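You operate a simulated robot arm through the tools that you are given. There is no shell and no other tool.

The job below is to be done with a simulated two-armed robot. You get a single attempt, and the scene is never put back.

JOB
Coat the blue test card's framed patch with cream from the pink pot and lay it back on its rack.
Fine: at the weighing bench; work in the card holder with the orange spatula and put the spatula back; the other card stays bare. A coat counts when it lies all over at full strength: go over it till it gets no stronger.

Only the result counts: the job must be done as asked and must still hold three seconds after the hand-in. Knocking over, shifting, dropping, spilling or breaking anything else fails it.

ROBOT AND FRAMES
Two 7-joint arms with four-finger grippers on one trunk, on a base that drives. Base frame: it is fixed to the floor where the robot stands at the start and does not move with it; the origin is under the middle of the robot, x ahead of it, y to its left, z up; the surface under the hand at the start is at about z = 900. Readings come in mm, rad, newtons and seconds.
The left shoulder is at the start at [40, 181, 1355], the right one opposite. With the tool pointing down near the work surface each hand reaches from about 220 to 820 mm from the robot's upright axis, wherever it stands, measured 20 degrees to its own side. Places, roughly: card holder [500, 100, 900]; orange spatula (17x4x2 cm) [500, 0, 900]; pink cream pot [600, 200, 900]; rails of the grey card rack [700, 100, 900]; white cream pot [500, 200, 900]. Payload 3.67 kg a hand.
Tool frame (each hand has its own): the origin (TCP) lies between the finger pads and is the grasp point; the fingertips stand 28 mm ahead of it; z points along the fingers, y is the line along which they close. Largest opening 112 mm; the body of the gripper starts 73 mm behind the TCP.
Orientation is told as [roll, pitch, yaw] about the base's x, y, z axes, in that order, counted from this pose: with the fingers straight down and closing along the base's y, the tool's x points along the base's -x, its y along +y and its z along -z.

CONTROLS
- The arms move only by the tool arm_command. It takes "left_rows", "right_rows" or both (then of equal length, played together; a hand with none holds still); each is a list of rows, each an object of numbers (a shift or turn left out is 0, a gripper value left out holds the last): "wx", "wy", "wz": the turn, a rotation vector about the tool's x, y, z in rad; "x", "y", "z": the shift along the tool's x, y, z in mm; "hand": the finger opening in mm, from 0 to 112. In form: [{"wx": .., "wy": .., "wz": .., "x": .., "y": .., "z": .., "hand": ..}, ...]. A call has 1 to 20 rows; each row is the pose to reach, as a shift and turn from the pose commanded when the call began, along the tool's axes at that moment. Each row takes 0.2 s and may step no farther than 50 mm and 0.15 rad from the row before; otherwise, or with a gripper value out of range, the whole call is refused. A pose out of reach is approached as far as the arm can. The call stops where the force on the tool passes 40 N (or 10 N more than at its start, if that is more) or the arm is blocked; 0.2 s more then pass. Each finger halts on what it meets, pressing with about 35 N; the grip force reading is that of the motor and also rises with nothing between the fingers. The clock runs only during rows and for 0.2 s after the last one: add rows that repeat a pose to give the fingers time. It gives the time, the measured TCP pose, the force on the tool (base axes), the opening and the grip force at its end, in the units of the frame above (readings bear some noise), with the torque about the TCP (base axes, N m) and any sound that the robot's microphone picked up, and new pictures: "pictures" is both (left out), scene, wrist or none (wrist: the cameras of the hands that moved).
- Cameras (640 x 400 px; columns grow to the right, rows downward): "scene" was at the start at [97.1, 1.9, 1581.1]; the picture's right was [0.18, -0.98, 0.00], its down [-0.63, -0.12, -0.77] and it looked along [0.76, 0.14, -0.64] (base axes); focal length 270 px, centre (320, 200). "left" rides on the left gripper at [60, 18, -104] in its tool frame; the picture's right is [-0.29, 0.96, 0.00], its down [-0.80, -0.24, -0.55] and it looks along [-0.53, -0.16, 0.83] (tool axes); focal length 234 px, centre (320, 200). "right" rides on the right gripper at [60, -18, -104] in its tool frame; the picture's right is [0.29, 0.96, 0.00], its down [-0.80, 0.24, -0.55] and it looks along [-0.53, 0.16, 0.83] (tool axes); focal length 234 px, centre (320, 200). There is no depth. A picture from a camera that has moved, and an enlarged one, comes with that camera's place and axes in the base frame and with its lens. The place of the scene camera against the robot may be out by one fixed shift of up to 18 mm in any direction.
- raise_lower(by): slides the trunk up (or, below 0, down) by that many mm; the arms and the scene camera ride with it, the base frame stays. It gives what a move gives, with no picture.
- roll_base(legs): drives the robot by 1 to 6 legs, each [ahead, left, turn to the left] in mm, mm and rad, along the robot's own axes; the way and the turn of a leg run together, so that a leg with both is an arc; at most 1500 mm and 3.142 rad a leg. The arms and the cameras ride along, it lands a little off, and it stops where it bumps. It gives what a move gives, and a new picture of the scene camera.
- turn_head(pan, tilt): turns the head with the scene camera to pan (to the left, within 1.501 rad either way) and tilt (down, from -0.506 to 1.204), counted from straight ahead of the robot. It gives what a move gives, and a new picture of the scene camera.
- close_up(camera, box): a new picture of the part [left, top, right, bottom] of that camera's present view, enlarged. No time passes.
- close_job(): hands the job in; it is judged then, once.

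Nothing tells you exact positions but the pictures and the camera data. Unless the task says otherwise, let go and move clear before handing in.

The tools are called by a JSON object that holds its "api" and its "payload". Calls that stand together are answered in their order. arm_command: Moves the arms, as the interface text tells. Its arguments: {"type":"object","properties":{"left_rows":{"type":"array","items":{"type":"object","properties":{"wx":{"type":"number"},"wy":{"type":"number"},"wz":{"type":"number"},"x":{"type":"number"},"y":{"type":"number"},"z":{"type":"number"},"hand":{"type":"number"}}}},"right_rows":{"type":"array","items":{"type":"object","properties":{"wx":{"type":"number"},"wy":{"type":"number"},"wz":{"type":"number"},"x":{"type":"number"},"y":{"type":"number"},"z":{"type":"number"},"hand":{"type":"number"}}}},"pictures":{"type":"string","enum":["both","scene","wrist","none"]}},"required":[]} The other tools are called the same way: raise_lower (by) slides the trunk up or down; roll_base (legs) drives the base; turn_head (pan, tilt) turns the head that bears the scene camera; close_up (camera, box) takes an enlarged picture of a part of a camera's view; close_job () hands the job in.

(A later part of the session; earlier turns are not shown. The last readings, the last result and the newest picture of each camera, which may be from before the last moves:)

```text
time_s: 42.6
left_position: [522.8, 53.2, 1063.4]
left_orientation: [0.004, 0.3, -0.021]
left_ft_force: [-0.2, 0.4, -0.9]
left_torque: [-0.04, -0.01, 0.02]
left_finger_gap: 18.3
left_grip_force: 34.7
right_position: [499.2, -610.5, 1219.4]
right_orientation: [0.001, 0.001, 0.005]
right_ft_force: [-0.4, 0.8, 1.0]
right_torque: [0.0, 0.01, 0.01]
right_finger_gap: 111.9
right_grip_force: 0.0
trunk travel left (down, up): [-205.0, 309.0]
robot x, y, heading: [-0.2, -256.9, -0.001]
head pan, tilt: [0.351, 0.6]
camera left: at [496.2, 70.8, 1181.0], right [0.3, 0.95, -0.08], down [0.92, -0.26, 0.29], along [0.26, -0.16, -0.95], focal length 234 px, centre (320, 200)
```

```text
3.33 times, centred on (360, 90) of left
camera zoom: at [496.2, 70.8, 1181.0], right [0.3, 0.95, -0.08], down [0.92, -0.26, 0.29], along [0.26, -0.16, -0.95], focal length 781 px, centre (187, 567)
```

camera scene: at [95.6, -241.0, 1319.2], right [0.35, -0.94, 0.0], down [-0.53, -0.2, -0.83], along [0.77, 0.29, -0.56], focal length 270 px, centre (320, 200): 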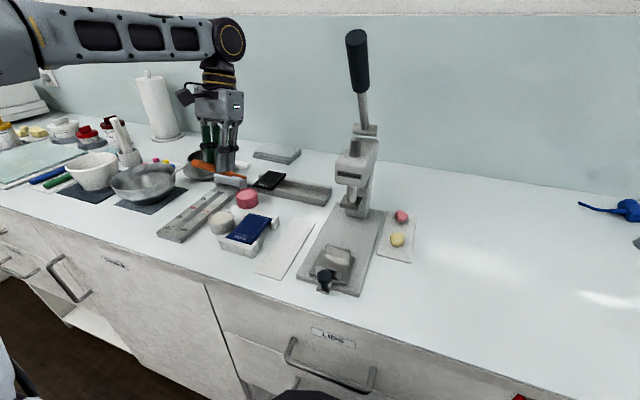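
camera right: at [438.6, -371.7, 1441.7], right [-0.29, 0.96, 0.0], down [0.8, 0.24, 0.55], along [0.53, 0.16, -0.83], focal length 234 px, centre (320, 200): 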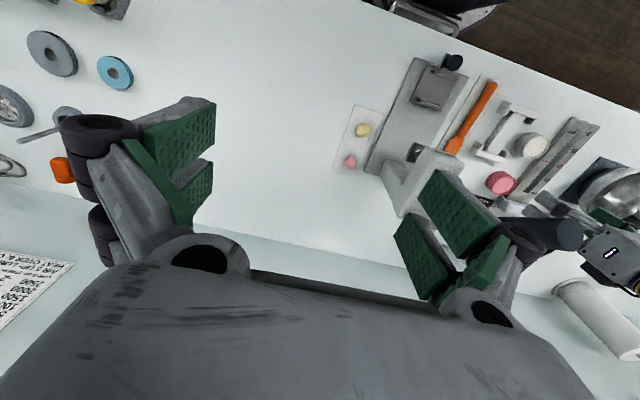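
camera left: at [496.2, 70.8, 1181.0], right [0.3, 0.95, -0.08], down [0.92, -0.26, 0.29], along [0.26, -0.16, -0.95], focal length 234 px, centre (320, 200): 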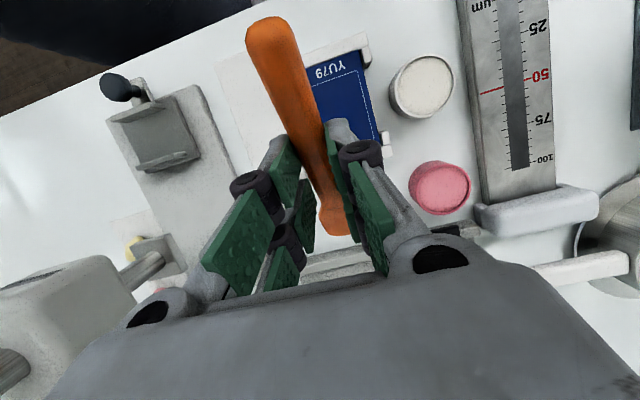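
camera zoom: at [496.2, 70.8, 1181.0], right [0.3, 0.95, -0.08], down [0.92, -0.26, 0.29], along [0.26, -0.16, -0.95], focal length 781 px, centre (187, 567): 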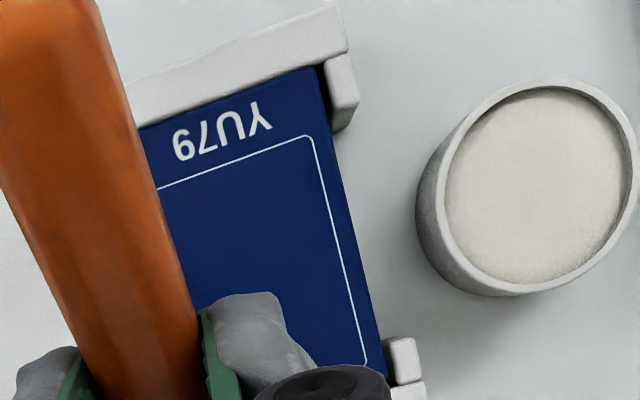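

The pot's centre is about [587, 157], its inner width ~55 mm and its rim at z ≈ 934. I'll bring the blade tip over it and lower to just above the rim.

{"api": "arm_command", "payload": {"left_rows": [{"x": -3, "y": 36, "z": -1}, {"x": -6, "y": 72, "z": -2}, {"x": -8.3, "y": 107, "z": -2.6}, {"x": -15, "y": 107, "z": 19}, {"x": -21.6, "y": 107, "z": 40}, {"x": -21.6, "y": 107, "z": 40}], "pictures": "both"}}

{"api": "close_up", "payload": {"camera": "scene", "box": [200, 140, 290, 220]}}

{"api": "close_up", "payload": {"camera": "left", "box": [270, 130, 400, 260]}}

```text
time_s: 44.0
left_position: [533.0, 161.5, 1018.5]
left_orientation: [0.005, 0.301, -0.023]
left_ft_force: [-0.4, 0.6, 0.0]
left_torque: [0.02, 0.02, 0.01]
left_finger_gap: 18.3
left_grip_force: 34.8
right_position: [499.2, -610.1, 1218.3]
right_orientation: [0.0, 0.001, 0.003]
right_ft_force: [-0.8, 0.7, 0.4]
right_torque: [0.01, -0.03, 0.03]
right_finger_gap: 111.8
right_grip_force: 0.0
trunk travel left (down, up): [-205.0, 309.0]
robot x, y, heading: [-3.5, -258.8, 0.003]
head pan, tilt: [0.351, 0.6]
camera scene: at [96.1, -241.1, 1319.2], right [0.35, -0.94, 0.0], down [-0.53, -0.2, -0.83], along [0.77, 0.29, -0.56], focal length 270 px, centre (320, 200)
camera left: at [508.2, 178.6, 1136.2], right [0.3, 0.95, -0.08], down [0.92, -0.26, 0.29], along [0.26, -0.16, -0.95], focal length 234 px, centre (320, 200)
```

scene: 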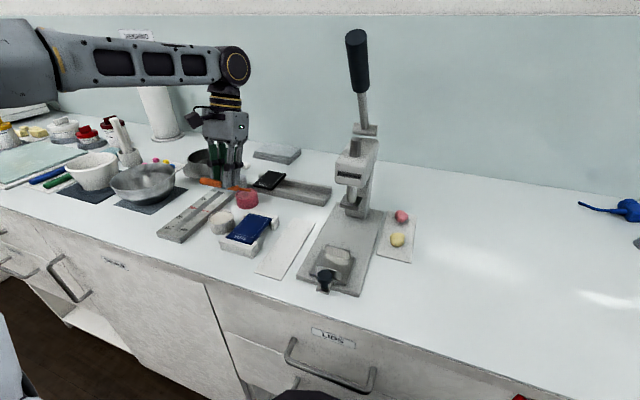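
left: 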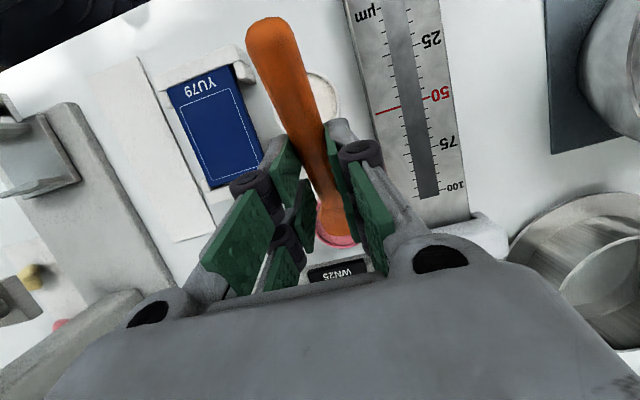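

```text
5.00 times, centred on (245, 180) of scene
camera zoom: at [96.1, -241.1, 1319.2], right [0.35, -0.94, 0.0], down [-0.53, -0.2, -0.83], along [0.77, 0.29, -0.56], focal length 1350 px, centre (695, 300)
```

zoom: 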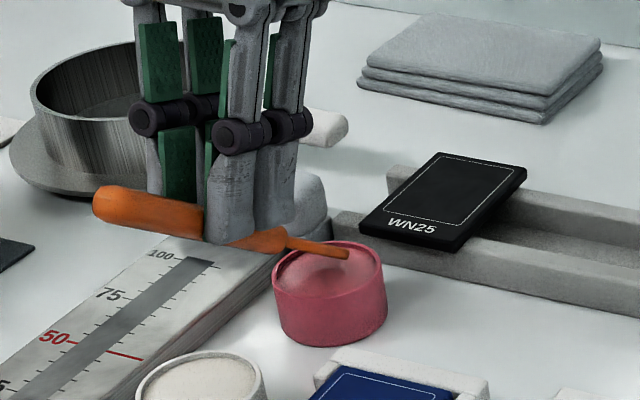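

```text
3.08 times, centred on (335, 195) of left
camera zoom: at [508.2, 178.6, 1136.2], right [0.3, 0.95, -0.08], down [0.92, -0.26, 0.29], along [0.26, -0.16, -0.95], focal length 720 px, centre (274, 215)
```

zoom: 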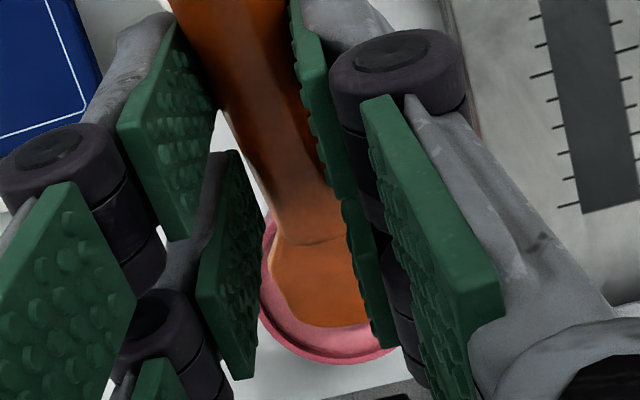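

The blade's left edge is close to the pot's left rim, so I need about +7 mm in y and -4 mm in x. I'll rise a little, shift, and lower to look again.

{"api": "arm_command", "payload": {"left_rows": [{"x": 1.8, "z": -5.5}, {"x": 5.6, "y": 7, "z": -4.5}, {"x": 4, "y": 7, "z": 0}, {"x": 2.6, "y": 7, "z": 5}, {"x": 2.6, "y": 7, "z": 5}], "pictures": "none"}}

{"api": "close_up", "payload": {"camera": "scene", "box": [220, 160, 280, 220]}}

{"api": "close_up", "payload": {"camera": "left", "box": [270, 130, 400, 260]}}

```text
time_s: 45.2
left_position: [530.5, 167.4, 1014.5]
left_orientation: [0.004, 0.301, -0.023]
left_ft_force: [-0.3, -0.3, 2.6]
left_torque: [-0.01, -0.23, 0.03]
left_finger_gap: 18.2
left_grip_force: 34.9
right_position: [499.2, -611.7, 1219.1]
right_orientation: [-0.001, 0.0, 0.004]
right_ft_force: [0.3, 0.3, -1.3]
right_torque: [-0.01, -0.01, -0.03]
right_finger_gap: 112.1
right_grip_force: 0.1
trunk travel left (down, up): [-205.0, 309.0]
robot x, y, heading: [0.8, -252.4, 0.005]
head pan, tilt: [0.351, 0.6]
```

```text
6.67 times, centred on (250, 190) of scene
camera zoom: at [96.1, -241.2, 1319.2], right [0.35, -0.94, 0.0], down [-0.53, -0.2, -0.83], along [0.77, 0.29, -0.56], focal length 1799 px, centre (787, 267)
```

zoom: 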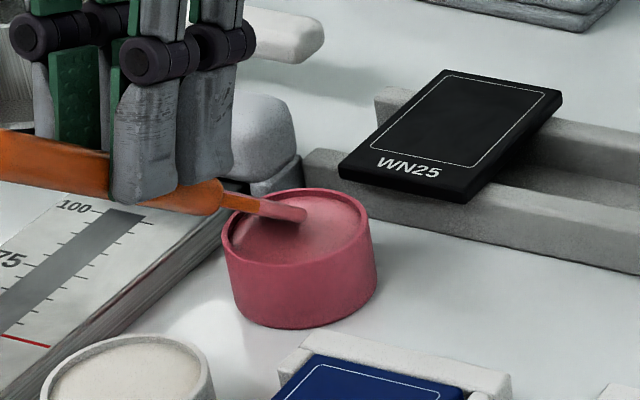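

```text
3.08 times, centred on (335, 195) of left
camera zoom: at [504.2, 185.2, 1132.7], right [0.3, 0.95, -0.08], down [0.92, -0.26, 0.29], along [0.26, -0.16, -0.95], focal length 720 px, centre (274, 215)
```

zoom: 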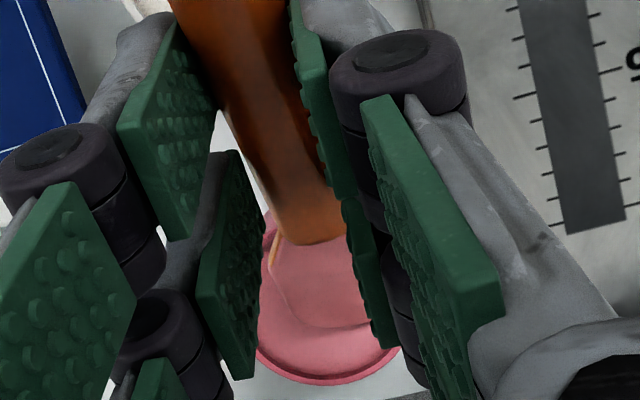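

The blade has turned pink, so it's loaded. I'll lift it straight out and check the pot stayed put.

{"api": "arm_command", "payload": {"left_rows": [{"x": 1.5, "z": -4.8}, {"x": 4.4, "z": -14.3}, {"x": 9, "z": -29}, {"x": 14.8, "z": -47.8}, {"x": 14.8, "z": -47.8}], "pictures": "both"}}

{"api": "close_up", "payload": {"camera": "scene", "box": [200, 140, 290, 240]}}

{"api": "close_up", "payload": {"camera": "left", "box": [270, 130, 400, 260]}}

```text
time_s: 46.4
left_position: [528.8, 167.1, 1064.4]
left_orientation: [0.005, 0.301, -0.023]
left_ft_force: [0.3, 0.1, -0.2]
left_torque: [0.0, 0.01, -0.05]
left_finger_gap: 18.2
left_grip_force: 34.7
right_position: [501.1, -610.3, 1217.0]
right_orientation: [0.0, -0.001, 0.005]
right_ft_force: [0.5, 0.3, 0.7]
right_torque: [-0.02, 0.0, 0.01]
right_finger_gap: 112.1
right_grip_force: 0.1
trunk travel left (down, up): [-205.0, 309.0]
robot x, y, heading: [-0.4, -256.6, 0.002]
head pan, tilt: [0.351, 0.6]
camera scene: at [96.6, -240.7, 1319.1], right [0.35, -0.94, 0.0], down [-0.53, -0.2, -0.82], along [0.77, 0.29, -0.57], focal length 270 px, centre (320, 200)
camera left: at [502.6, 185.4, 1182.0], right [0.3, 0.95, -0.08], down [0.92, -0.26, 0.29], along [0.26, -0.16, -0.95], focal length 234 px, centre (320, 200)
```

scene: 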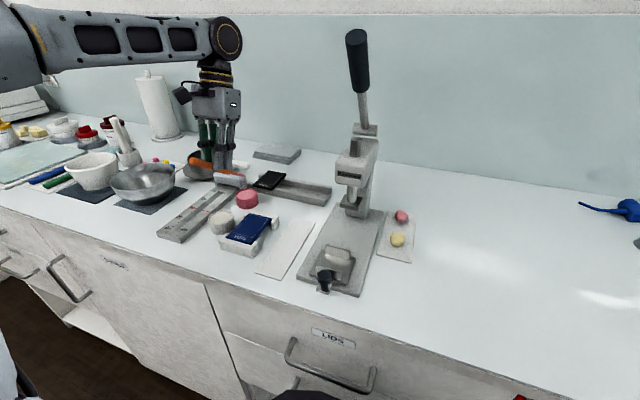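
left: 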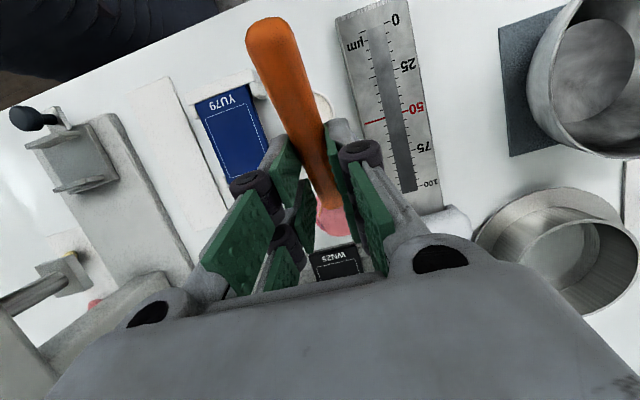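

```text
4.00 times, centred on (245, 190) of scene
camera zoom: at [96.6, -240.7, 1319.1], right [0.35, -0.94, 0.0], down [-0.53, -0.2, -0.82], along [0.77, 0.29, -0.57], focal length 1080 px, centre (620, 240)
```

zoom: 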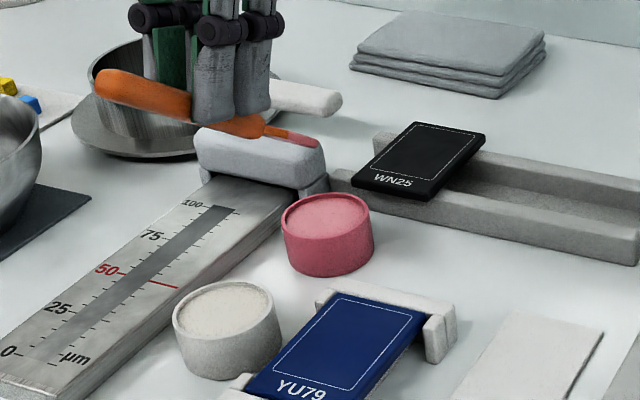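

```text
3.08 times, centred on (335, 195) of left
camera zoom: at [502.6, 185.4, 1182.0], right [0.3, 0.95, -0.08], down [0.92, -0.26, 0.29], along [0.26, -0.16, -0.95], focal length 720 px, centre (274, 215)
```

zoom: 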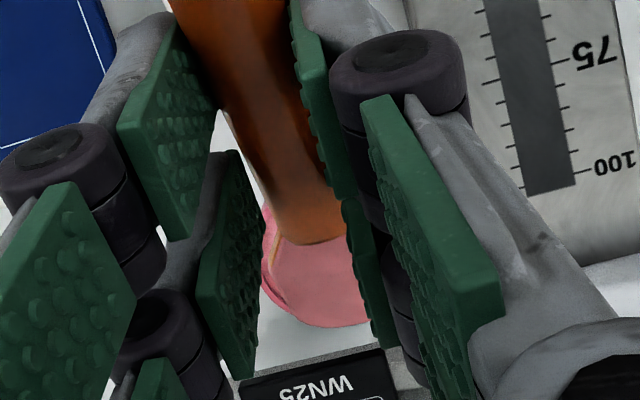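

The blade carries a pink load and the pots are undisturbed. Now I'll bring the tip above the far-right part of the patch and look.

{"api": "arm_command", "payload": {"left_rows": [{"x": 18, "y": -24, "z": 5.5}, {"x": 36, "y": -48, "z": 11}, {"x": 54, "y": -72, "z": 16.5}, {"x": 71.6, "y": -95, "z": 22}, {"x": 66, "y": -95, "z": 41}, {"x": 62.7, "y": -95, "z": 51}, {"x": 62.7, "y": -95, "z": 51}], "pictures": "none"}}

{"api": "close_up", "payload": {"camera": "left", "box": [230, 80, 410, 260]}}

{"api": "close_up", "payload": {"camera": "scene", "box": [200, 160, 300, 260]}}

```text
time_s: 48.0
left_position: [453.1, 73.5, 1033.8]
left_orientation: [0.005, 0.3, -0.022]
left_ft_force: [-0.2, -0.2, 0.2]
left_torque: [-0.01, 0.01, 0.01]
left_finger_gap: 18.1
left_grip_force: 34.5
right_position: [499.6, -610.3, 1219.3]
right_orientation: [0.001, 0.0, 0.005]
right_ft_force: [-0.2, -0.3, 0.5]
right_torque: [0.02, 0.01, 0.04]
right_finger_gap: 111.9
right_grip_force: 0.0
trunk travel left (down, up): [-205.0, 309.0]
robot x, y, heading: [0.5, -258.2, 0.001]
head pan, tilt: [0.351, 0.6]
```

```text
2.22 times, centred on (320, 170) of left
camera zoom: at [426.3, 91.8, 1151.6], right [0.3, 0.95, -0.08], down [0.92, -0.26, 0.29], along [0.26, -0.16, -0.95], focal length 520 px, centre (320, 267)
```

zoom: 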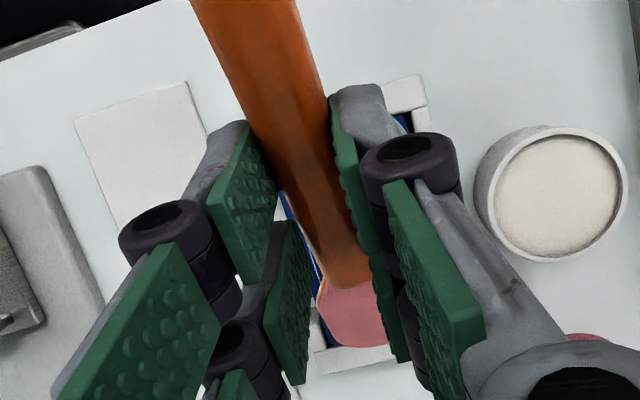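

```text
4.00 times, centred on (250, 210) of scene
camera zoom: at [96.3, -241.0, 1319.2], right [0.35, -0.94, 0.0], down [-0.53, -0.2, -0.82], along [0.77, 0.29, -0.57], focal length 1080 px, centre (600, 160)
```

zoom: 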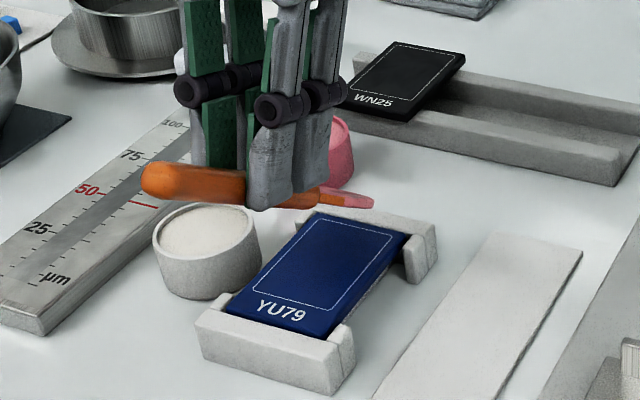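

The tip is above the card near the far edge of the patch. I'll lower gently toward first contact.

{"api": "arm_command", "payload": {"left_rows": [{"x": -3, "z": 10}, {"x": -5, "z": 17}, {"x": -6.2, "z": 20}, {"x": -6.8, "z": 22}, {"x": -6.8, "z": 22}], "pictures": "none"}}

{"api": "close_up", "payload": {"camera": "scene", "box": [210, 180, 290, 250]}}

{"api": "close_up", "payload": {"camera": "left", "box": [270, 130, 400, 260]}}

```text
time_s: 49.2
left_position: [451.1, 72.4, 1011.9]
left_orientation: [0.004, 0.299, -0.021]
left_ft_force: [-1.8, 0.2, 13.6]
left_torque: [0.03, -0.8, 0.02]
left_finger_gap: 18.1
left_grip_force: 34.9
right_position: [498.3, -610.7, 1218.7]
right_orientation: [-0.001, 0.0, 0.004]
right_ft_force: [-1.1, -1.3, 0.7]
right_torque: [0.01, -0.03, -0.01]
right_finger_gap: 111.7
right_grip_force: 0.1
trunk travel left (down, up): [-205.0, 309.0]
robot x, y, heading: [1.1, -257.9, 0.004]
head pan, tilt: [0.351, 0.6]
```

```text
5.71 times, centred on (250, 215) of scene
camera zoom: at [95.0, -241.5, 1319.4], right [0.35, -0.94, 0.0], down [-0.53, -0.2, -0.83], along [0.77, 0.29, -0.56], focal length 1542 px, centre (720, 114)
```

zoom: 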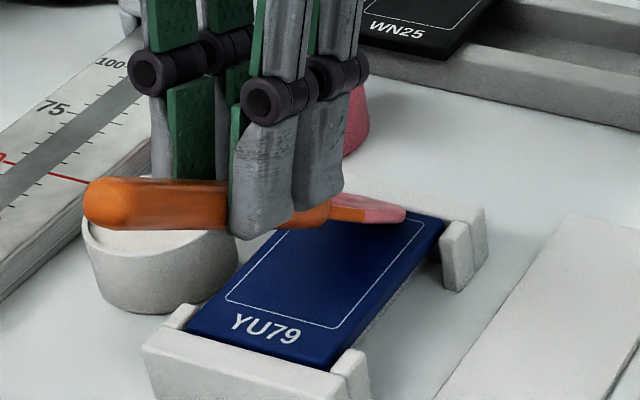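

```text
3.08 times, centred on (335, 195) of left
camera zoom: at [425.7, 91.1, 1130.5], right [0.3, 0.95, -0.08], down [0.92, -0.26, 0.29], along [0.26, -0.16, -0.95], focal length 720 px, centre (274, 215)
```

zoom: 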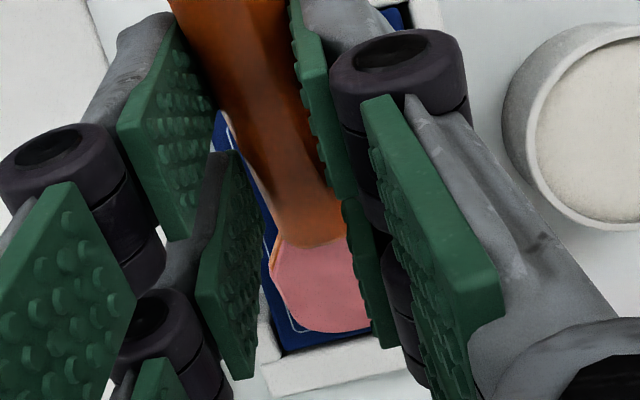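

Contact is soft (13 N) and the tip sits right at the frame's far-left corner. I'll ease off slightly and draw the blade toward the robot along the patch.

{"api": "arm_command", "payload": {"left_rows": [{"x": 0.2, "z": -0.7}, {"x": 8.2, "y": -0.2, "z": 1.8}, {"x": 16.2, "y": -0.4, "z": 4.3}, {"x": 24.2, "y": -0.6, "z": 6.8}, {"x": 32.2, "y": -0.8, "z": 9.3}, {"x": 40.2, "y": -1, "z": 11.8}, {"x": 48.2, "y": -1.2, "z": 14.3}, {"x": 55, "y": -1.3, "z": 16.4}], "pictures": "none"}}

{"api": "close_up", "payload": {"camera": "scene", "box": [210, 180, 290, 250]}}

{"api": "close_up", "payload": {"camera": "left", "box": [250, 110, 400, 260]}}

```text
time_s: 51.0
left_position: [394.8, 73.3, 1010.8]
left_orientation: [0.004, 0.297, -0.024]
left_ft_force: [2.1, -0.3, 9.5]
left_torque: [-0.02, -0.84, -0.01]
left_finger_gap: 18.4
left_grip_force: 35.0
right_position: [500.2, -611.2, 1218.6]
right_orientation: [0.001, -0.001, 0.005]
right_ft_force: [1.1, -0.3, -0.3]
right_torque: [0.0, -0.01, 0.02]
right_finger_gap: 112.1
right_grip_force: 0.1
trunk travel left (down, up): [-205.0, 309.0]
robot x, y, heading: [0.5, -254.3, 0.006]
head pan, tilt: [0.351, 0.6]
```

```text
5.71 times, centred on (250, 215) of scene
camera zoom: at [95.7, -241.4, 1319.3], right [0.35, -0.94, 0.0], down [-0.53, -0.2, -0.83], along [0.77, 0.29, -0.56], focal length 1542 px, centre (720, 114)
```

zoom: 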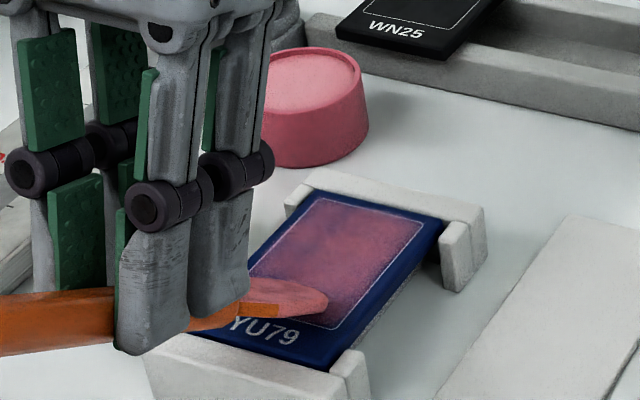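

```text
2.67 times, centred on (325, 185) of left
camera zoom: at [369.0, 91.2, 1129.1], right [0.3, 0.95, -0.08], down [0.92, -0.26, 0.29], along [0.26, -0.16, -0.95], focal length 624 px, centre (307, 240)
```

zoom: 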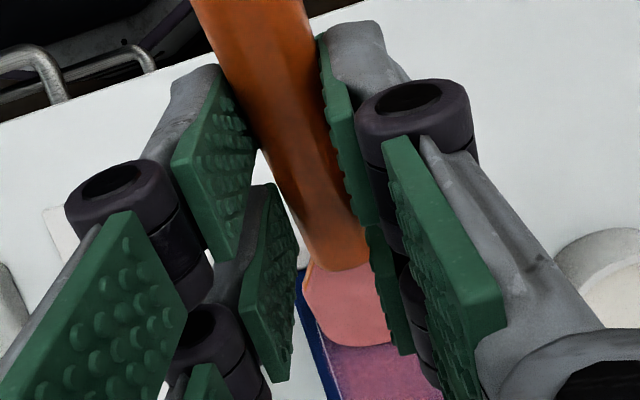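

The stroke left a thin pink coat over much of the patch. I'll lift, shift 13 mm in +y, and draw a second stroke.

{"api": "arm_command", "payload": {"left_rows": [{"x": 3.8, "z": 1.2}, {"x": 5.7, "y": 5.9, "z": -4.5}, {"x": -26.3, "y": 13.7, "z": -15.5}, {"x": -51.1, "y": 14.3, "z": -23.1}, {"x": -53.2, "y": 14.3, "z": -16.4}, {"x": -45.5, "y": 14.1, "z": -14.1}, {"x": -37.9, "y": 13.9, "z": -11.7}, {"x": -30.3, "y": 13.7, "z": -9.4}, {"x": -22.6, "y": 13.5, "z": -7}, {"x": -15, "y": 13.4, "z": -4.6}, {"x": -7.3, "y": 13.2, "z": -2.3}, {"x": 0.3, "y": 13, "z": 0.1}, {"x": 4.1, "y": 12.9, "z": 1.3}], "pictures": "none"}}

{"api": "close_up", "payload": {"camera": "scene", "box": [210, 180, 290, 250]}}

{"api": "close_up", "payload": {"camera": "left", "box": [250, 110, 400, 260]}}

```text
time_s: 53.8
left_position: [391.0, 85.8, 1012.0]
left_orientation: [0.005, 0.299, -0.022]
left_ft_force: [0.1, -0.2, -0.1]
left_torque: [0.01, 0.0, -0.01]
left_finger_gap: 18.4
left_grip_force: 34.5
right_position: [499.9, -609.7, 1218.5]
right_orientation: [0.001, 0.0, 0.005]
right_ft_force: [-0.5, -0.7, -0.7]
right_torque: [0.01, 0.0, -0.02]
right_finger_gap: 112.0
right_grip_force: 0.0
trunk travel left (down, up): [-205.0, 309.0]
robot x, y, heading: [-2.2, -258.7, 0.002]
head pan, tilt: [0.351, 0.6]
```

```text
5.71 times, centred on (250, 215) of scene
camera zoom: at [96.2, -241.0, 1319.2], right [0.35, -0.94, 0.0], down [-0.53, -0.2, -0.82], along [0.77, 0.29, -0.57], focal length 1542 px, centre (720, 114)
```

zoom: 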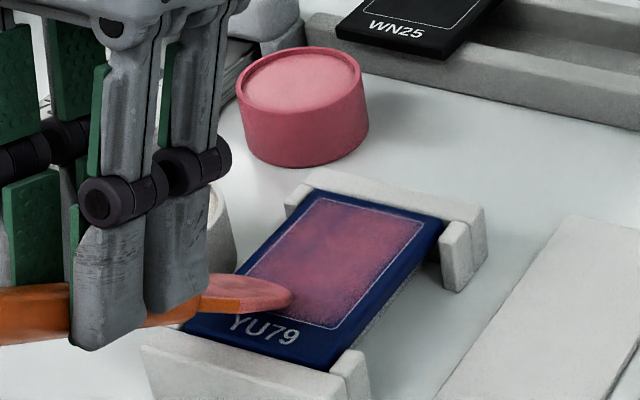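

```text
2.67 times, centred on (325, 185) of left
camera zoom: at [365.8, 105.0, 1129.6], right [0.3, 0.95, -0.08], down [0.92, -0.26, 0.29], along [0.26, -0.16, -0.95], focal length 624 px, centre (307, 240)
```

zoom: 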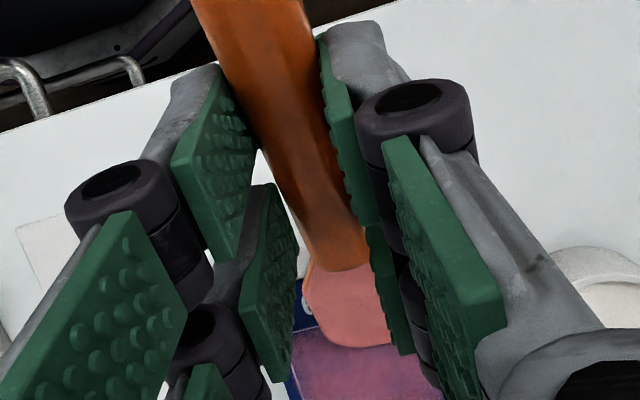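

The second stroke ended with no contact force, so it was a bit high. I'll repeat on the left side about 1.8 mm lower.

{"api": "arm_command", "payload": {"left_rows": [{"x": 1.7, "y": -3, "z": -5.7}, {"x": -26.6, "y": -2.3, "z": -15.6}, {"x": -53.4, "y": -1.7, "z": -23.8}, {"x": -55.9, "y": -1.7, "z": -15.7}, {"x": -55.9, "y": -1.7, "z": -15.5}, {"x": -48.4, "y": -1.9, "z": -13.1}, {"x": -40.7, "y": -2, "z": -10.7}, {"x": -33.1, "y": -2.2, "z": -8.3}], "pictures": "none"}}

{"api": "close_up", "payload": {"camera": "left", "box": [250, 110, 400, 260]}}

```text
time_s: 55.6
left_position: [424.9, 84.3, 1009.5]
left_orientation: [0.005, 0.299, -0.021]
left_ft_force: [3.2, -0.2, 11.1]
left_torque: [-0.1, -0.94, -0.02]
left_finger_gap: 18.0
left_grip_force: 35.0
right_position: [500.0, -609.8, 1219.1]
right_orientation: [-0.001, 0.001, 0.005]
right_ft_force: [0.6, -0.1, -0.3]
right_torque: [0.01, -0.02, 0.0]
right_finger_gap: 112.1
right_grip_force: 0.1
trunk travel left (down, up): [-205.0, 309.0]
robot x, y, heading: [3.2, -256.8, 0.006]
head pan, tilt: [0.351, 0.6]
```

```text
2.67 times, centred on (325, 185) of left
camera zoom: at [399.0, 102.0, 1127.4], right [0.3, 0.95, -0.08], down [0.92, -0.26, 0.29], along [0.26, -0.16, -0.95], focal length 624 px, centre (307, 240)
```

zoom: 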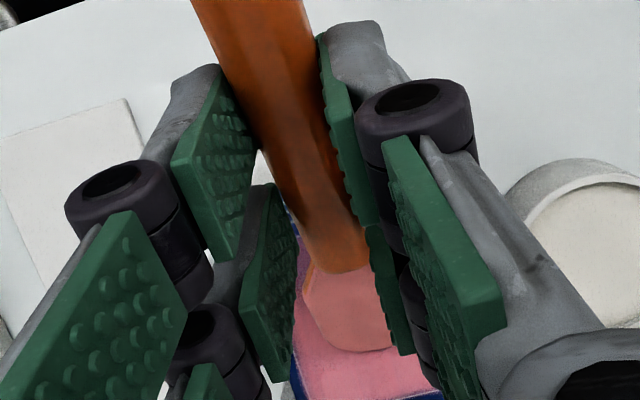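

Now it deposits strongly at about 11 N. I'll continue the draw to the near end of the frame.

{"api": "arm_command", "payload": {"left_rows": [{"x": 7.6, "y": -0.2, "z": 2.4}, {"x": 15.3, "y": -0.4, "z": 4.7}, {"x": 22.9, "y": -0.6, "z": 7.1}, {"x": 30, "y": -0.7, "z": 9.2}, {"x": 34, "y": -0.8, "z": 10.5}, {"x": 45, "y": -0.8, "z": -20}, {"x": 60, "y": -0.8, "z": -50}], "pictures": "none"}}

{"api": "close_up", "payload": {"camera": "scene", "box": [210, 180, 290, 250]}}

{"api": "close_up", "payload": {"camera": "left", "box": [250, 110, 400, 260]}}

```text
time_s: 57.2
left_position: [382.4, 83.6, 1075.6]
left_orientation: [0.007, 0.3, -0.024]
left_ft_force: [-0.1, 0.0, -0.8]
left_torque: [0.01, -0.04, -0.01]
left_finger_gap: 18.4
left_grip_force: 35.2
right_position: [499.3, -611.6, 1219.1]
right_orientation: [-0.001, -0.001, 0.006]
right_ft_force: [-0.8, -0.8, 0.3]
right_torque: [0.01, -0.03, -0.02]
right_finger_gap: 111.8
right_grip_force: 0.0
trunk travel left (down, up): [-205.0, 309.0]
robot x, y, heading: [1.9, -255.4, 0.003]
head pan, tilt: [0.351, 0.6]
```

```text
5.71 times, centred on (250, 215) of scene
camera zoom: at [95.6, -241.2, 1319.2], right [0.35, -0.94, 0.0], down [-0.53, -0.2, -0.83], along [0.77, 0.29, -0.56], focal length 1542 px, centre (720, 114)
```

zoom: 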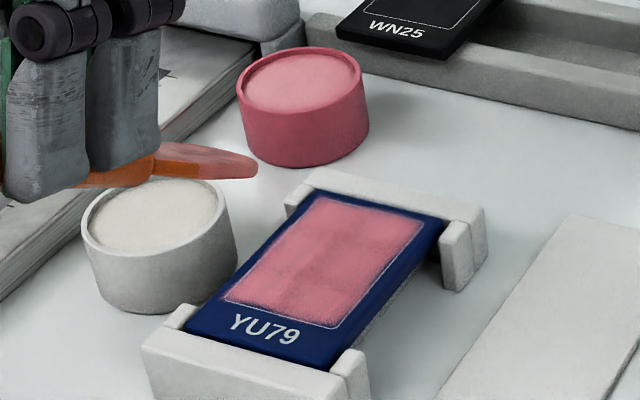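

```text
2.67 times, centred on (325, 185) of left
camera zoom: at [356.3, 101.0, 1193.7], right [0.3, 0.95, -0.08], down [0.92, -0.26, 0.29], along [0.26, -0.16, -0.95], focal length 624 px, centre (307, 240)
```

zoom: 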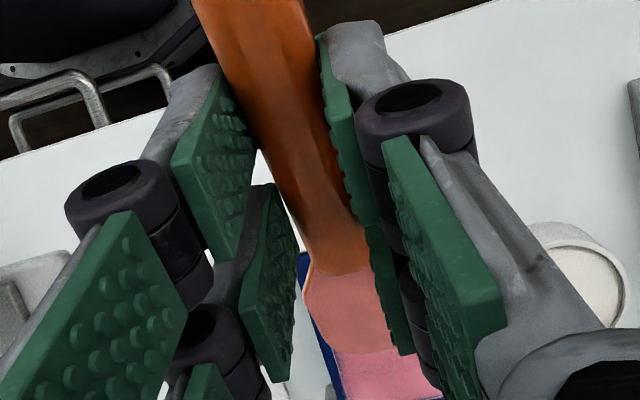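

The patch is now nearly all strong pink. I'll zoom in to find weaker spots.

{"api": "close_up", "payload": {"camera": "scene", "box": [235, 210, 270, 235]}}

```text
16.00 times, centred on (252, 222) of scene
camera zoom: at [95.6, -241.2, 1319.2], right [0.35, -0.94, 0.0], down [-0.53, -0.2, -0.83], along [0.77, 0.29, -0.56], focal length 4318 px, centre (1400, -160)
```

zoom: 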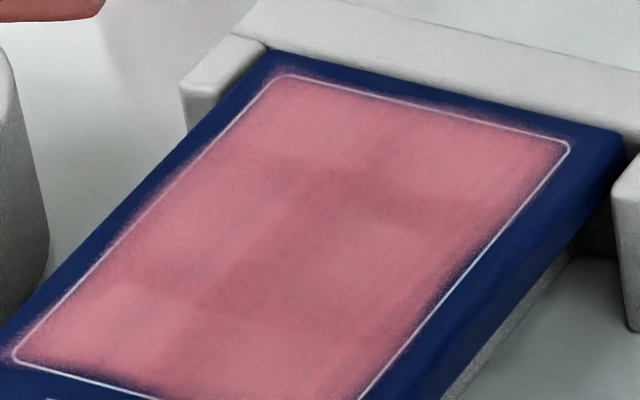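

Coverage is good, but there are slightly weaker zones mid-patch and along the edges. I'll reload the spatula at the pink pot and make more passes.

{"api": "arm_command", "payload": {"left_rows": [{"x": -28, "y": 17, "z": -7}, {"x": -57, "y": 34, "z": -14}, {"x": -85, "y": 50, "z": -20}, {"x": -114, "y": 67, "z": -27}, {"x": -142, "y": 83.8, "z": -33.9}, {"x": -149, "y": 83.8, "z": -11}, {"x": -154, "y": 83.8, "z": 5}, {"x": -156, "y": 83.8, "z": 11}, {"x": -157.7, "y": 83.8, "z": 16}], "pictures": "none"}}

{"api": "close_up", "payload": {"camera": "scene", "box": [220, 160, 280, 220]}}

{"api": "close_up", "payload": {"camera": "left", "box": [270, 130, 400, 260]}}

```text
time_s: 59.2
left_position: [531.5, 164.2, 1013.7]
left_orientation: [0.004, 0.301, -0.023]
left_ft_force: [-0.1, 0.6, -1.0]
left_torque: [-0.01, -0.01, 0.02]
left_finger_gap: 18.3
left_grip_force: 34.7
right_position: [500.0, -611.5, 1218.1]
right_orientation: [0.0, -0.001, 0.006]
right_ft_force: [-0.9, -0.2, 0.5]
right_torque: [0.0, 0.0, 0.02]
right_finger_gap: 112.3
right_grip_force: 0.0
trunk travel left (down, up): [-205.0, 309.0]
robot x, y, heading: [0.7, -257.8, 0.003]
head pan, tilt: [0.351, 0.6]
```

```text
6.67 times, centred on (250, 190) of scene
camera zoom: at [96.4, -240.9, 1319.2], right [0.35, -0.94, 0.0], down [-0.53, -0.2, -0.82], along [0.77, 0.29, -0.57], focal length 1799 px, centre (787, 267)
```

zoom: 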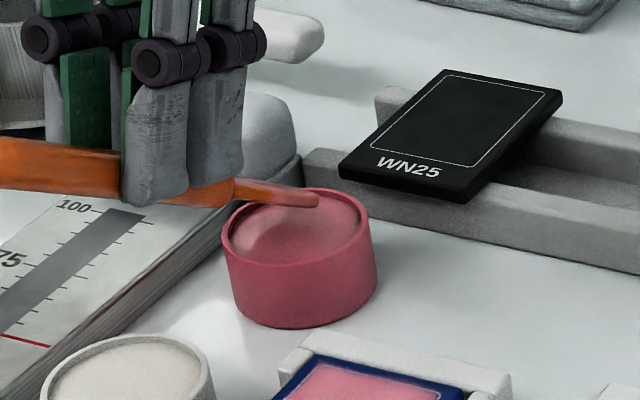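

```text
3.08 times, centred on (335, 195) of left
camera zoom: at [505.8, 182.1, 1131.7], right [0.3, 0.95, -0.08], down [0.92, -0.26, 0.29], along [0.26, -0.16, -0.95], focal length 720 px, centre (274, 215)
```

zoom: 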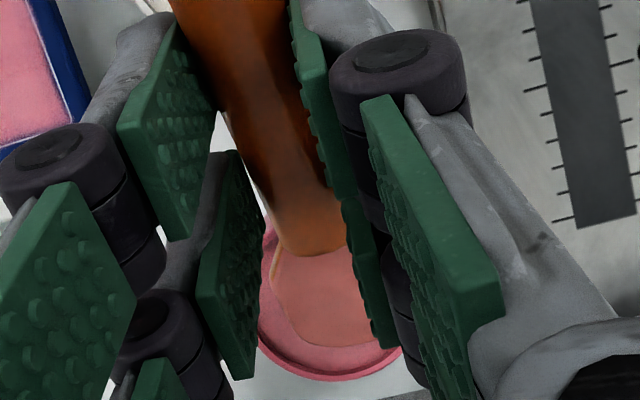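

The spatula has rotated slightly in the grip (blade ~3° up), so the tip is a bit higher. I'll lower 6 mm more into the cream.

{"api": "arm_command", "payload": {"left_rows": [{"x": -0.6, "z": 2}, {"x": -1.2, "z": 4}, {"x": -1.8, "z": 5.8}, {"x": -1.8, "z": 5.8}], "pictures": "none"}}

{"api": "close_up", "payload": {"camera": "scene", "box": [220, 160, 280, 220]}}

{"api": "close_up", "payload": {"camera": "left", "box": [270, 130, 400, 260]}}

```text
time_s: 60.2
left_position: [529.2, 163.5, 1008.0]
left_orientation: [0.004, 0.298, -0.022]
left_ft_force: [1.1, 1.2, 8.8]
left_torque: [0.05, -0.7, 0.07]
left_finger_gap: 18.2
left_grip_force: 35.3
right_position: [499.0, -610.9, 1218.5]
right_orientation: [-0.002, 0.0, 0.004]
right_ft_force: [0.2, -0.9, -0.4]
right_torque: [-0.03, 0.0, -0.01]
right_finger_gap: 112.2
right_grip_force: 0.1
trunk travel left (down, up): [-205.0, 309.0]
robot x, y, heading: [1.2, -255.0, 0.0]
head pan, tilt: [0.351, 0.6]
```

```text
6.67 times, centred on (250, 190) of scene
camera zoom: at [95.8, -241.3, 1319.3], right [0.35, -0.94, 0.0], down [-0.53, -0.2, -0.83], along [0.77, 0.29, -0.56], focal length 1799 px, centre (787, 267)
```

zoom: 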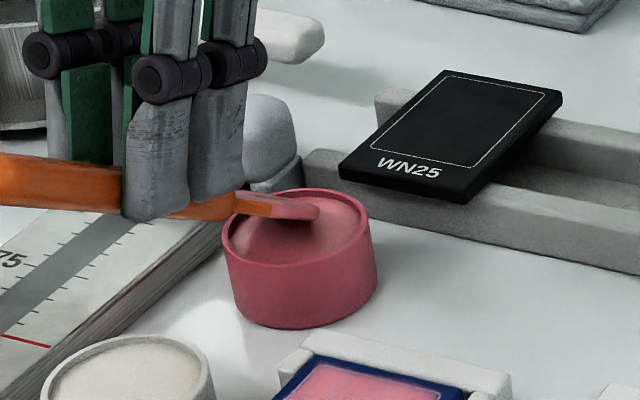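

```text
3.08 times, centred on (335, 195) of left
camera zoom: at [504.2, 182.0, 1126.7], right [0.3, 0.95, -0.08], down [0.92, -0.26, 0.29], along [0.26, -0.16, -0.95], focal length 720 px, centre (274, 215)
```

zoom: 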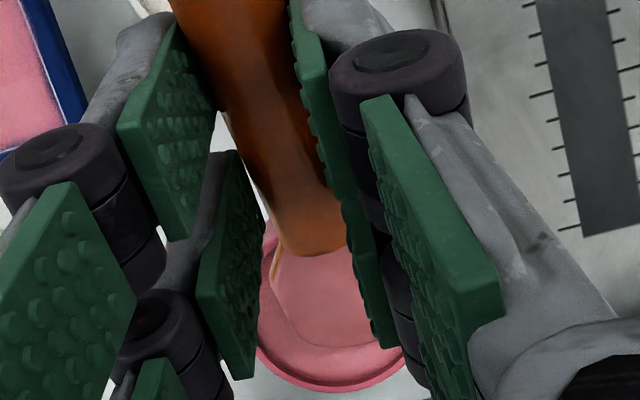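

Reloaded. I'll lift out and move above the patch's far end on its right side (y ≈ 68).

{"api": "arm_command", "payload": {"left_rows": [{"x": 3, "z": -9.6}, {"x": 10.3, "z": -33.4}, {"x": 17.1, "z": -55.4}, {"x": 40, "y": -32, "z": -48.3}, {"x": 63.7, "y": -65, "z": -41}, {"x": 86.6, "y": -97.2, "z": -33.9}, {"x": 74.5, "y": -97.2, "z": 5.3}, {"x": 71, "y": -97.2, "z": 15}, {"x": 71, "y": -97.2, "z": 15}], "pictures": "none"}}

{"api": "close_up", "payload": {"camera": "left", "box": [250, 110, 400, 260]}}

{"api": "close_up", "payload": {"camera": "scene", "box": [210, 180, 290, 250]}}

```text
time_s: 62.2
left_position: [454.3, 69.6, 1013.3]
left_orientation: [0.005, 0.3, -0.023]
left_ft_force: [0.7, 0.8, 0.6]
left_torque: [0.01, 0.02, -0.01]
left_finger_gap: 18.1
left_grip_force: 35.1
right_position: [500.4, -611.3, 1219.8]
right_orientation: [0.0, -0.002, 0.005]
right_ft_force: [-0.4, -0.6, 0.6]
right_torque: [-0.01, -0.04, 0.0]
right_finger_gap: 112.0
right_grip_force: 0.1
trunk travel left (down, up): [-205.0, 309.0]
robot x, y, heading: [-0.9, -258.3, 0.001]
head pan, tilt: [0.351, 0.6]
```

```text
2.67 times, centred on (325, 185) of left
camera zoom: at [428.7, 88.1, 1131.1], right [0.3, 0.95, -0.08], down [0.92, -0.26, 0.29], along [0.26, -0.16, -0.95], focal length 624 px, centre (307, 240)
```

zoom: 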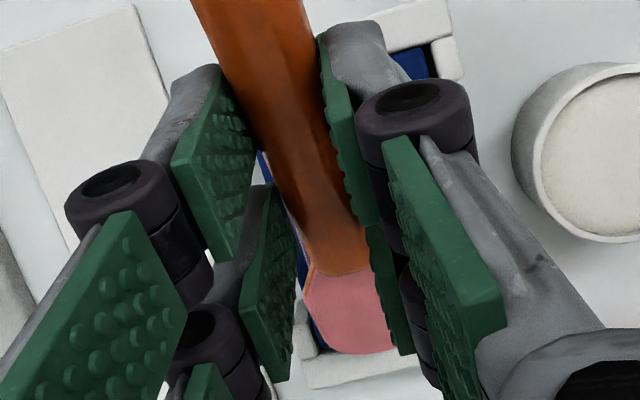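

```text
5.71 times, centred on (250, 215) of scene
camera zoom: at [96.2, -241.0, 1319.2], right [0.35, -0.94, 0.0], down [-0.53, -0.2, -0.82], along [0.77, 0.29, -0.57], focal length 1542 px, centre (720, 114)
```

zoom: 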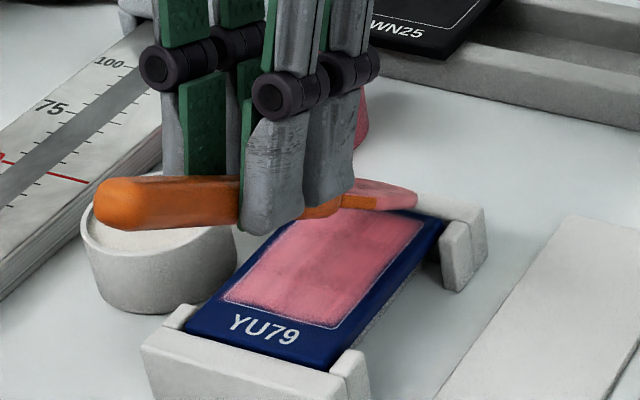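

{"api": "arm_command", "payload": {"left_rows": [{"x": 4.2, "z": 3.4}, {"x": 3.5, "y": -0.1, "z": 5.8}, {"x": 11.1, "y": -0.3, "z": 8.1}, {"x": 18.7, "y": -0.5, "z": 10.5}, {"x": 26.4, "y": -0.7, "z": 12.9}, {"x": 34, "y": -0.8, "z": 15.2}, {"x": 41.7, "y": -1, "z": 17.6}, {"x": 49.3, "y": -1.2, "z": 20}, {"x": 57, "y": -1.4, "z": 22.3}, {"x": 62.7, "y": -1.5, "z": 24.1}], "pictures": "none"}}

{"api": "close_up", "payload": {"camera": "scene", "box": [235, 205, 270, 235]}}

{"api": "close_up", "payload": {"camera": "left", "box": [250, 110, 400, 260]}}

```text
time_s: 64.4
left_position: [387.4, 68.8, 1009.0]
left_orientation: [0.004, 0.299, -0.024]
left_ft_force: [0.7, -0.7, 3.2]
left_torque: [-0.04, -0.26, -0.02]
left_finger_gap: 18.1
left_grip_force: 34.9
right_position: [500.4, -610.9, 1218.5]
right_orientation: [0.0, 0.001, 0.005]
right_ft_force: [-1.2, 0.2, 0.8]
right_torque: [-0.02, -0.01, -0.01]
right_finger_gap: 112.1
right_grip_force: 0.0
trunk travel left (down, up): [-205.0, 309.0]
robot x, y, heading: [0.5, -258.4, 0.009]
head pan, tilt: [0.351, 0.6]
```

```text
13.33 times, centred on (252, 220) of scene
camera zoom: at [96.0, -241.1, 1319.2], right [0.35, -0.94, 0.0], down [-0.53, -0.2, -0.83], along [0.77, 0.29, -0.56], focal length 3599 px, centre (1220, -67)
```

zoom: 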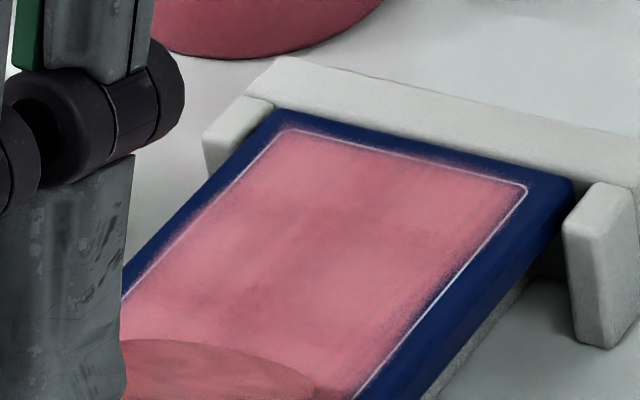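

```text
2.67 times, centred on (325, 185) of left
camera zoom: at [362.6, 87.0, 1126.7], right [0.3, 0.95, -0.08], down [0.92, -0.26, 0.29], along [0.26, -0.16, -0.95], focal length 624 px, centre (307, 240)
```

zoom: 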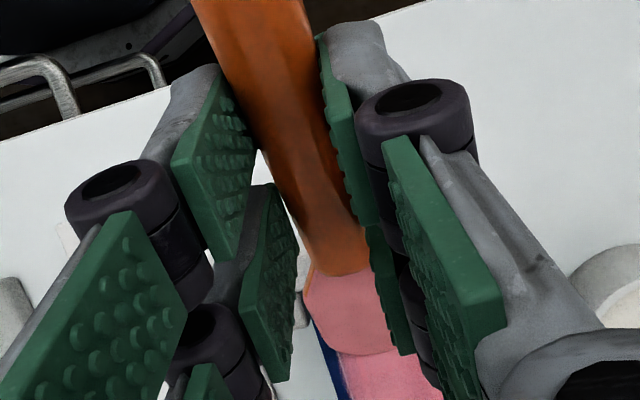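

The right half is more uniform now. I'll draw the middle strip next.

{"api": "arm_command", "payload": {"left_rows": [{"x": 1.8, "z": -5.7}, {"x": -26.4, "y": 9.7, "z": -15.5}, {"x": -56.9, "y": 10.4, "z": -24.9}, {"x": -59.2, "y": 10.4, "z": -17.5}, {"x": -51.6, "y": 10.2, "z": -15.2}, {"x": -43.9, "y": 10.1, "z": -12.8}, {"x": -36.3, "y": 9.9, "z": -10.5}, {"x": -28.6, "y": 9.7, "z": -8.1}, {"x": -21, "y": 9.5, "z": -5.7}, {"x": -13.4, "y": 9.3, "z": -3.4}, {"x": -5.7, "y": 9.1, "z": -1}, {"x": 1, "y": 9, "z": 1.1}], "pictures": "none"}}

{"api": "arm_command", "payload": {"left_rows": [{"x": 1.8, "z": -5.7}, {"x": -26.4, "y": 9.7, "z": -15.5}, {"x": -56.9, "y": 10.4, "z": -24.9}, {"x": -59.2, "y": 10.4, "z": -17.7}, {"x": -51.6, "y": 10.2, "z": -15.4}, {"x": -43.9, "y": 10.1, "z": -13}, {"x": -36.3, "y": 9.9, "z": -10.7}, {"x": -28.6, "y": 9.7, "z": -8.3}, {"x": -21, "y": 9.5, "z": -5.9}, {"x": -13.4, "y": 9.3, "z": -3.6}, {"x": -5.7, "y": 9.1, "z": -1.2}, {"x": 1, "y": 9, "z": 0.9}], "pictures": "none"}}

{"api": "close_up", "payload": {"camera": "scene", "box": [235, 205, 270, 235]}}

{"api": "close_up", "payload": {"camera": "left", "box": [250, 110, 400, 260]}}

```text
time_s: 67.0
left_position: [388.5, 77.9, 1007.3]
left_orientation: [0.006, 0.299, -0.022]
left_ft_force: [2.2, 1.2, 8.6]
left_torque: [0.01, -0.72, -0.04]
left_finger_gap: 18.0
left_grip_force: 34.8
right_position: [500.3, -609.1, 1218.2]
right_orientation: [-0.001, 0.0, 0.005]
right_ft_force: [0.1, -0.6, -0.3]
right_torque: [0.01, -0.02, 0.0]
right_finger_gap: 112.2
right_grip_force: 0.1
trunk travel left (down, up): [-205.0, 309.0]
robot x, y, heading: [0.6, -256.1, 0.004]
head pan, tilt: [0.351, 0.6]
```

```text
time_s: 69.6
left_position: [385.8, 86.0, 1007.6]
left_orientation: [0.006, 0.299, -0.022]
left_ft_force: [1.0, 0.0, 1.4]
left_torque: [-0.01, -0.12, -0.04]
left_finger_gap: 18.2
left_grip_force: 34.9
right_position: [499.8, -609.2, 1217.7]
right_orientation: [0.0, 0.0, 0.003]
right_ft_force: [-0.3, 1.0, -0.3]
right_torque: [0.01, 0.01, 0.04]
right_finger_gap: 111.8
right_grip_force: 0.0
trunk travel left (down, up): [-205.0, 309.0]
robot x, y, heading: [0.2, -256.0, 0.001]
head pan, tilt: [0.351, 0.6]
```

```text
13.33 times, centred on (252, 220) of scene
camera zoom: at [96.0, -240.9, 1319.2], right [0.35, -0.94, 0.0], down [-0.53, -0.2, -0.83], along [0.77, 0.29, -0.56], focal length 3599 px, centre (1220, -67)
```

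zoom: 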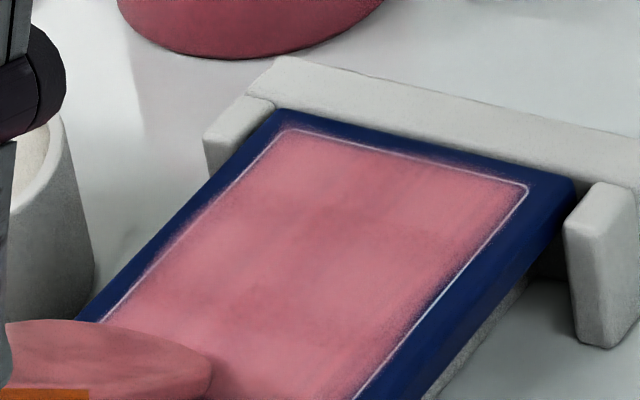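

```text
2.67 times, centred on (325, 185) of left
camera zoom: at [360.5, 104.8, 1125.8], right [0.3, 0.95, -0.08], down [0.92, -0.26, 0.29], along [0.26, -0.16, -0.95], focal length 624 px, centre (307, 240)
```

zoom: 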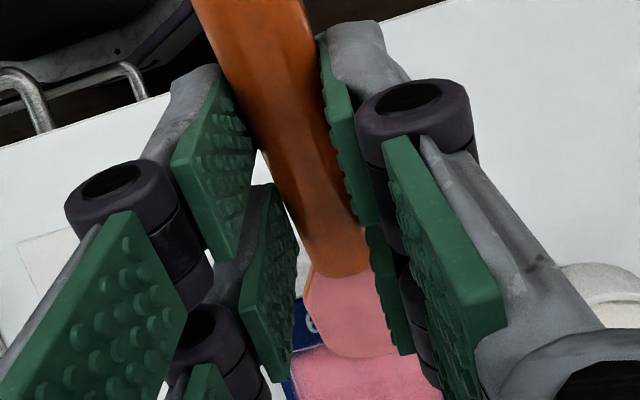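

It looks nearly uniform; only the frame edges are thinner. I'll make edge passes, first along the right edge (y ≈ 65), starting right at the far edge.

{"api": "arm_command", "payload": {"left_rows": [{"x": 1.8, "z": -5.7}, {"x": -17.3, "y": -10.5, "z": -12.7}, {"x": -41.4, "y": -20, "z": -20.1}, {"x": -64.3, "y": -19.4, "z": -27.2}, {"x": -66.6, "y": -19.4, "z": -19.8}, {"x": -66.6, "y": -19.4, "z": -19.6}], "pictures": "none"}}

{"api": "close_up", "payload": {"camera": "left", "box": [270, 130, 400, 260]}}

{"api": "close_up", "payload": {"camera": "scene", "box": [235, 205, 280, 240]}}

```text
time_s: 71.0
left_position: [456.6, 66.0, 1006.9]
left_orientation: [0.005, 0.3, -0.024]
left_ft_force: [1.8, 0.3, 3.5]
left_torque: [0.04, -0.45, 0.05]
left_finger_gap: 18.1
left_grip_force: 35.7
right_position: [501.2, -611.4, 1217.4]
right_orientation: [0.001, 0.001, 0.006]
right_ft_force: [-0.1, -0.5, 0.3]
right_torque: [0.0, 0.01, 0.0]
right_finger_gap: 112.2
right_grip_force: 0.0
trunk travel left (down, up): [-205.0, 309.0]
robot x, y, heading: [1.4, -255.4, 0.003]
head pan, tilt: [0.351, 0.6]
```

```text
3.08 times, centred on (335, 195) of left
camera zoom: at [430.4, 84.2, 1124.6], right [0.3, 0.95, -0.08], down [0.92, -0.26, 0.29], along [0.26, -0.16, -0.95], focal length 720 px, centre (274, 215)
```

zoom: 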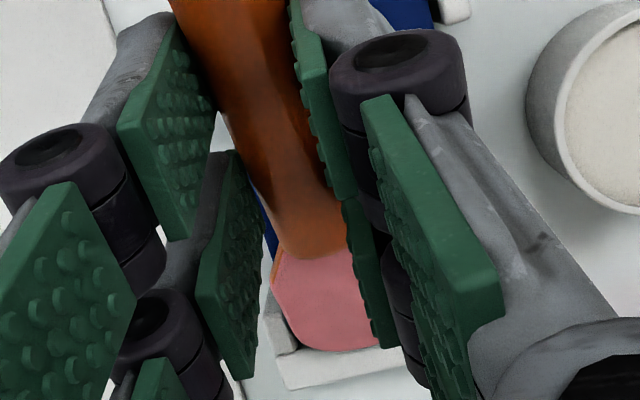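

```text
11.43 times, centred on (258, 222) of scene
camera zoom: at [96.4, -241.2, 1319.2], right [0.35, -0.94, 0.0], down [-0.53, -0.2, -0.82], along [0.77, 0.29, -0.57], focal length 3084 px, centre (1034, -57)
```

zoom: 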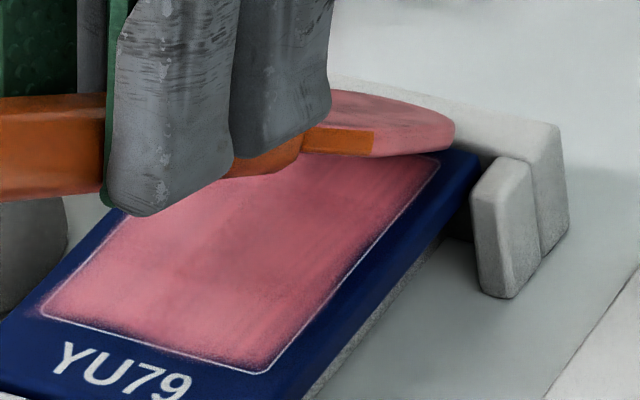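

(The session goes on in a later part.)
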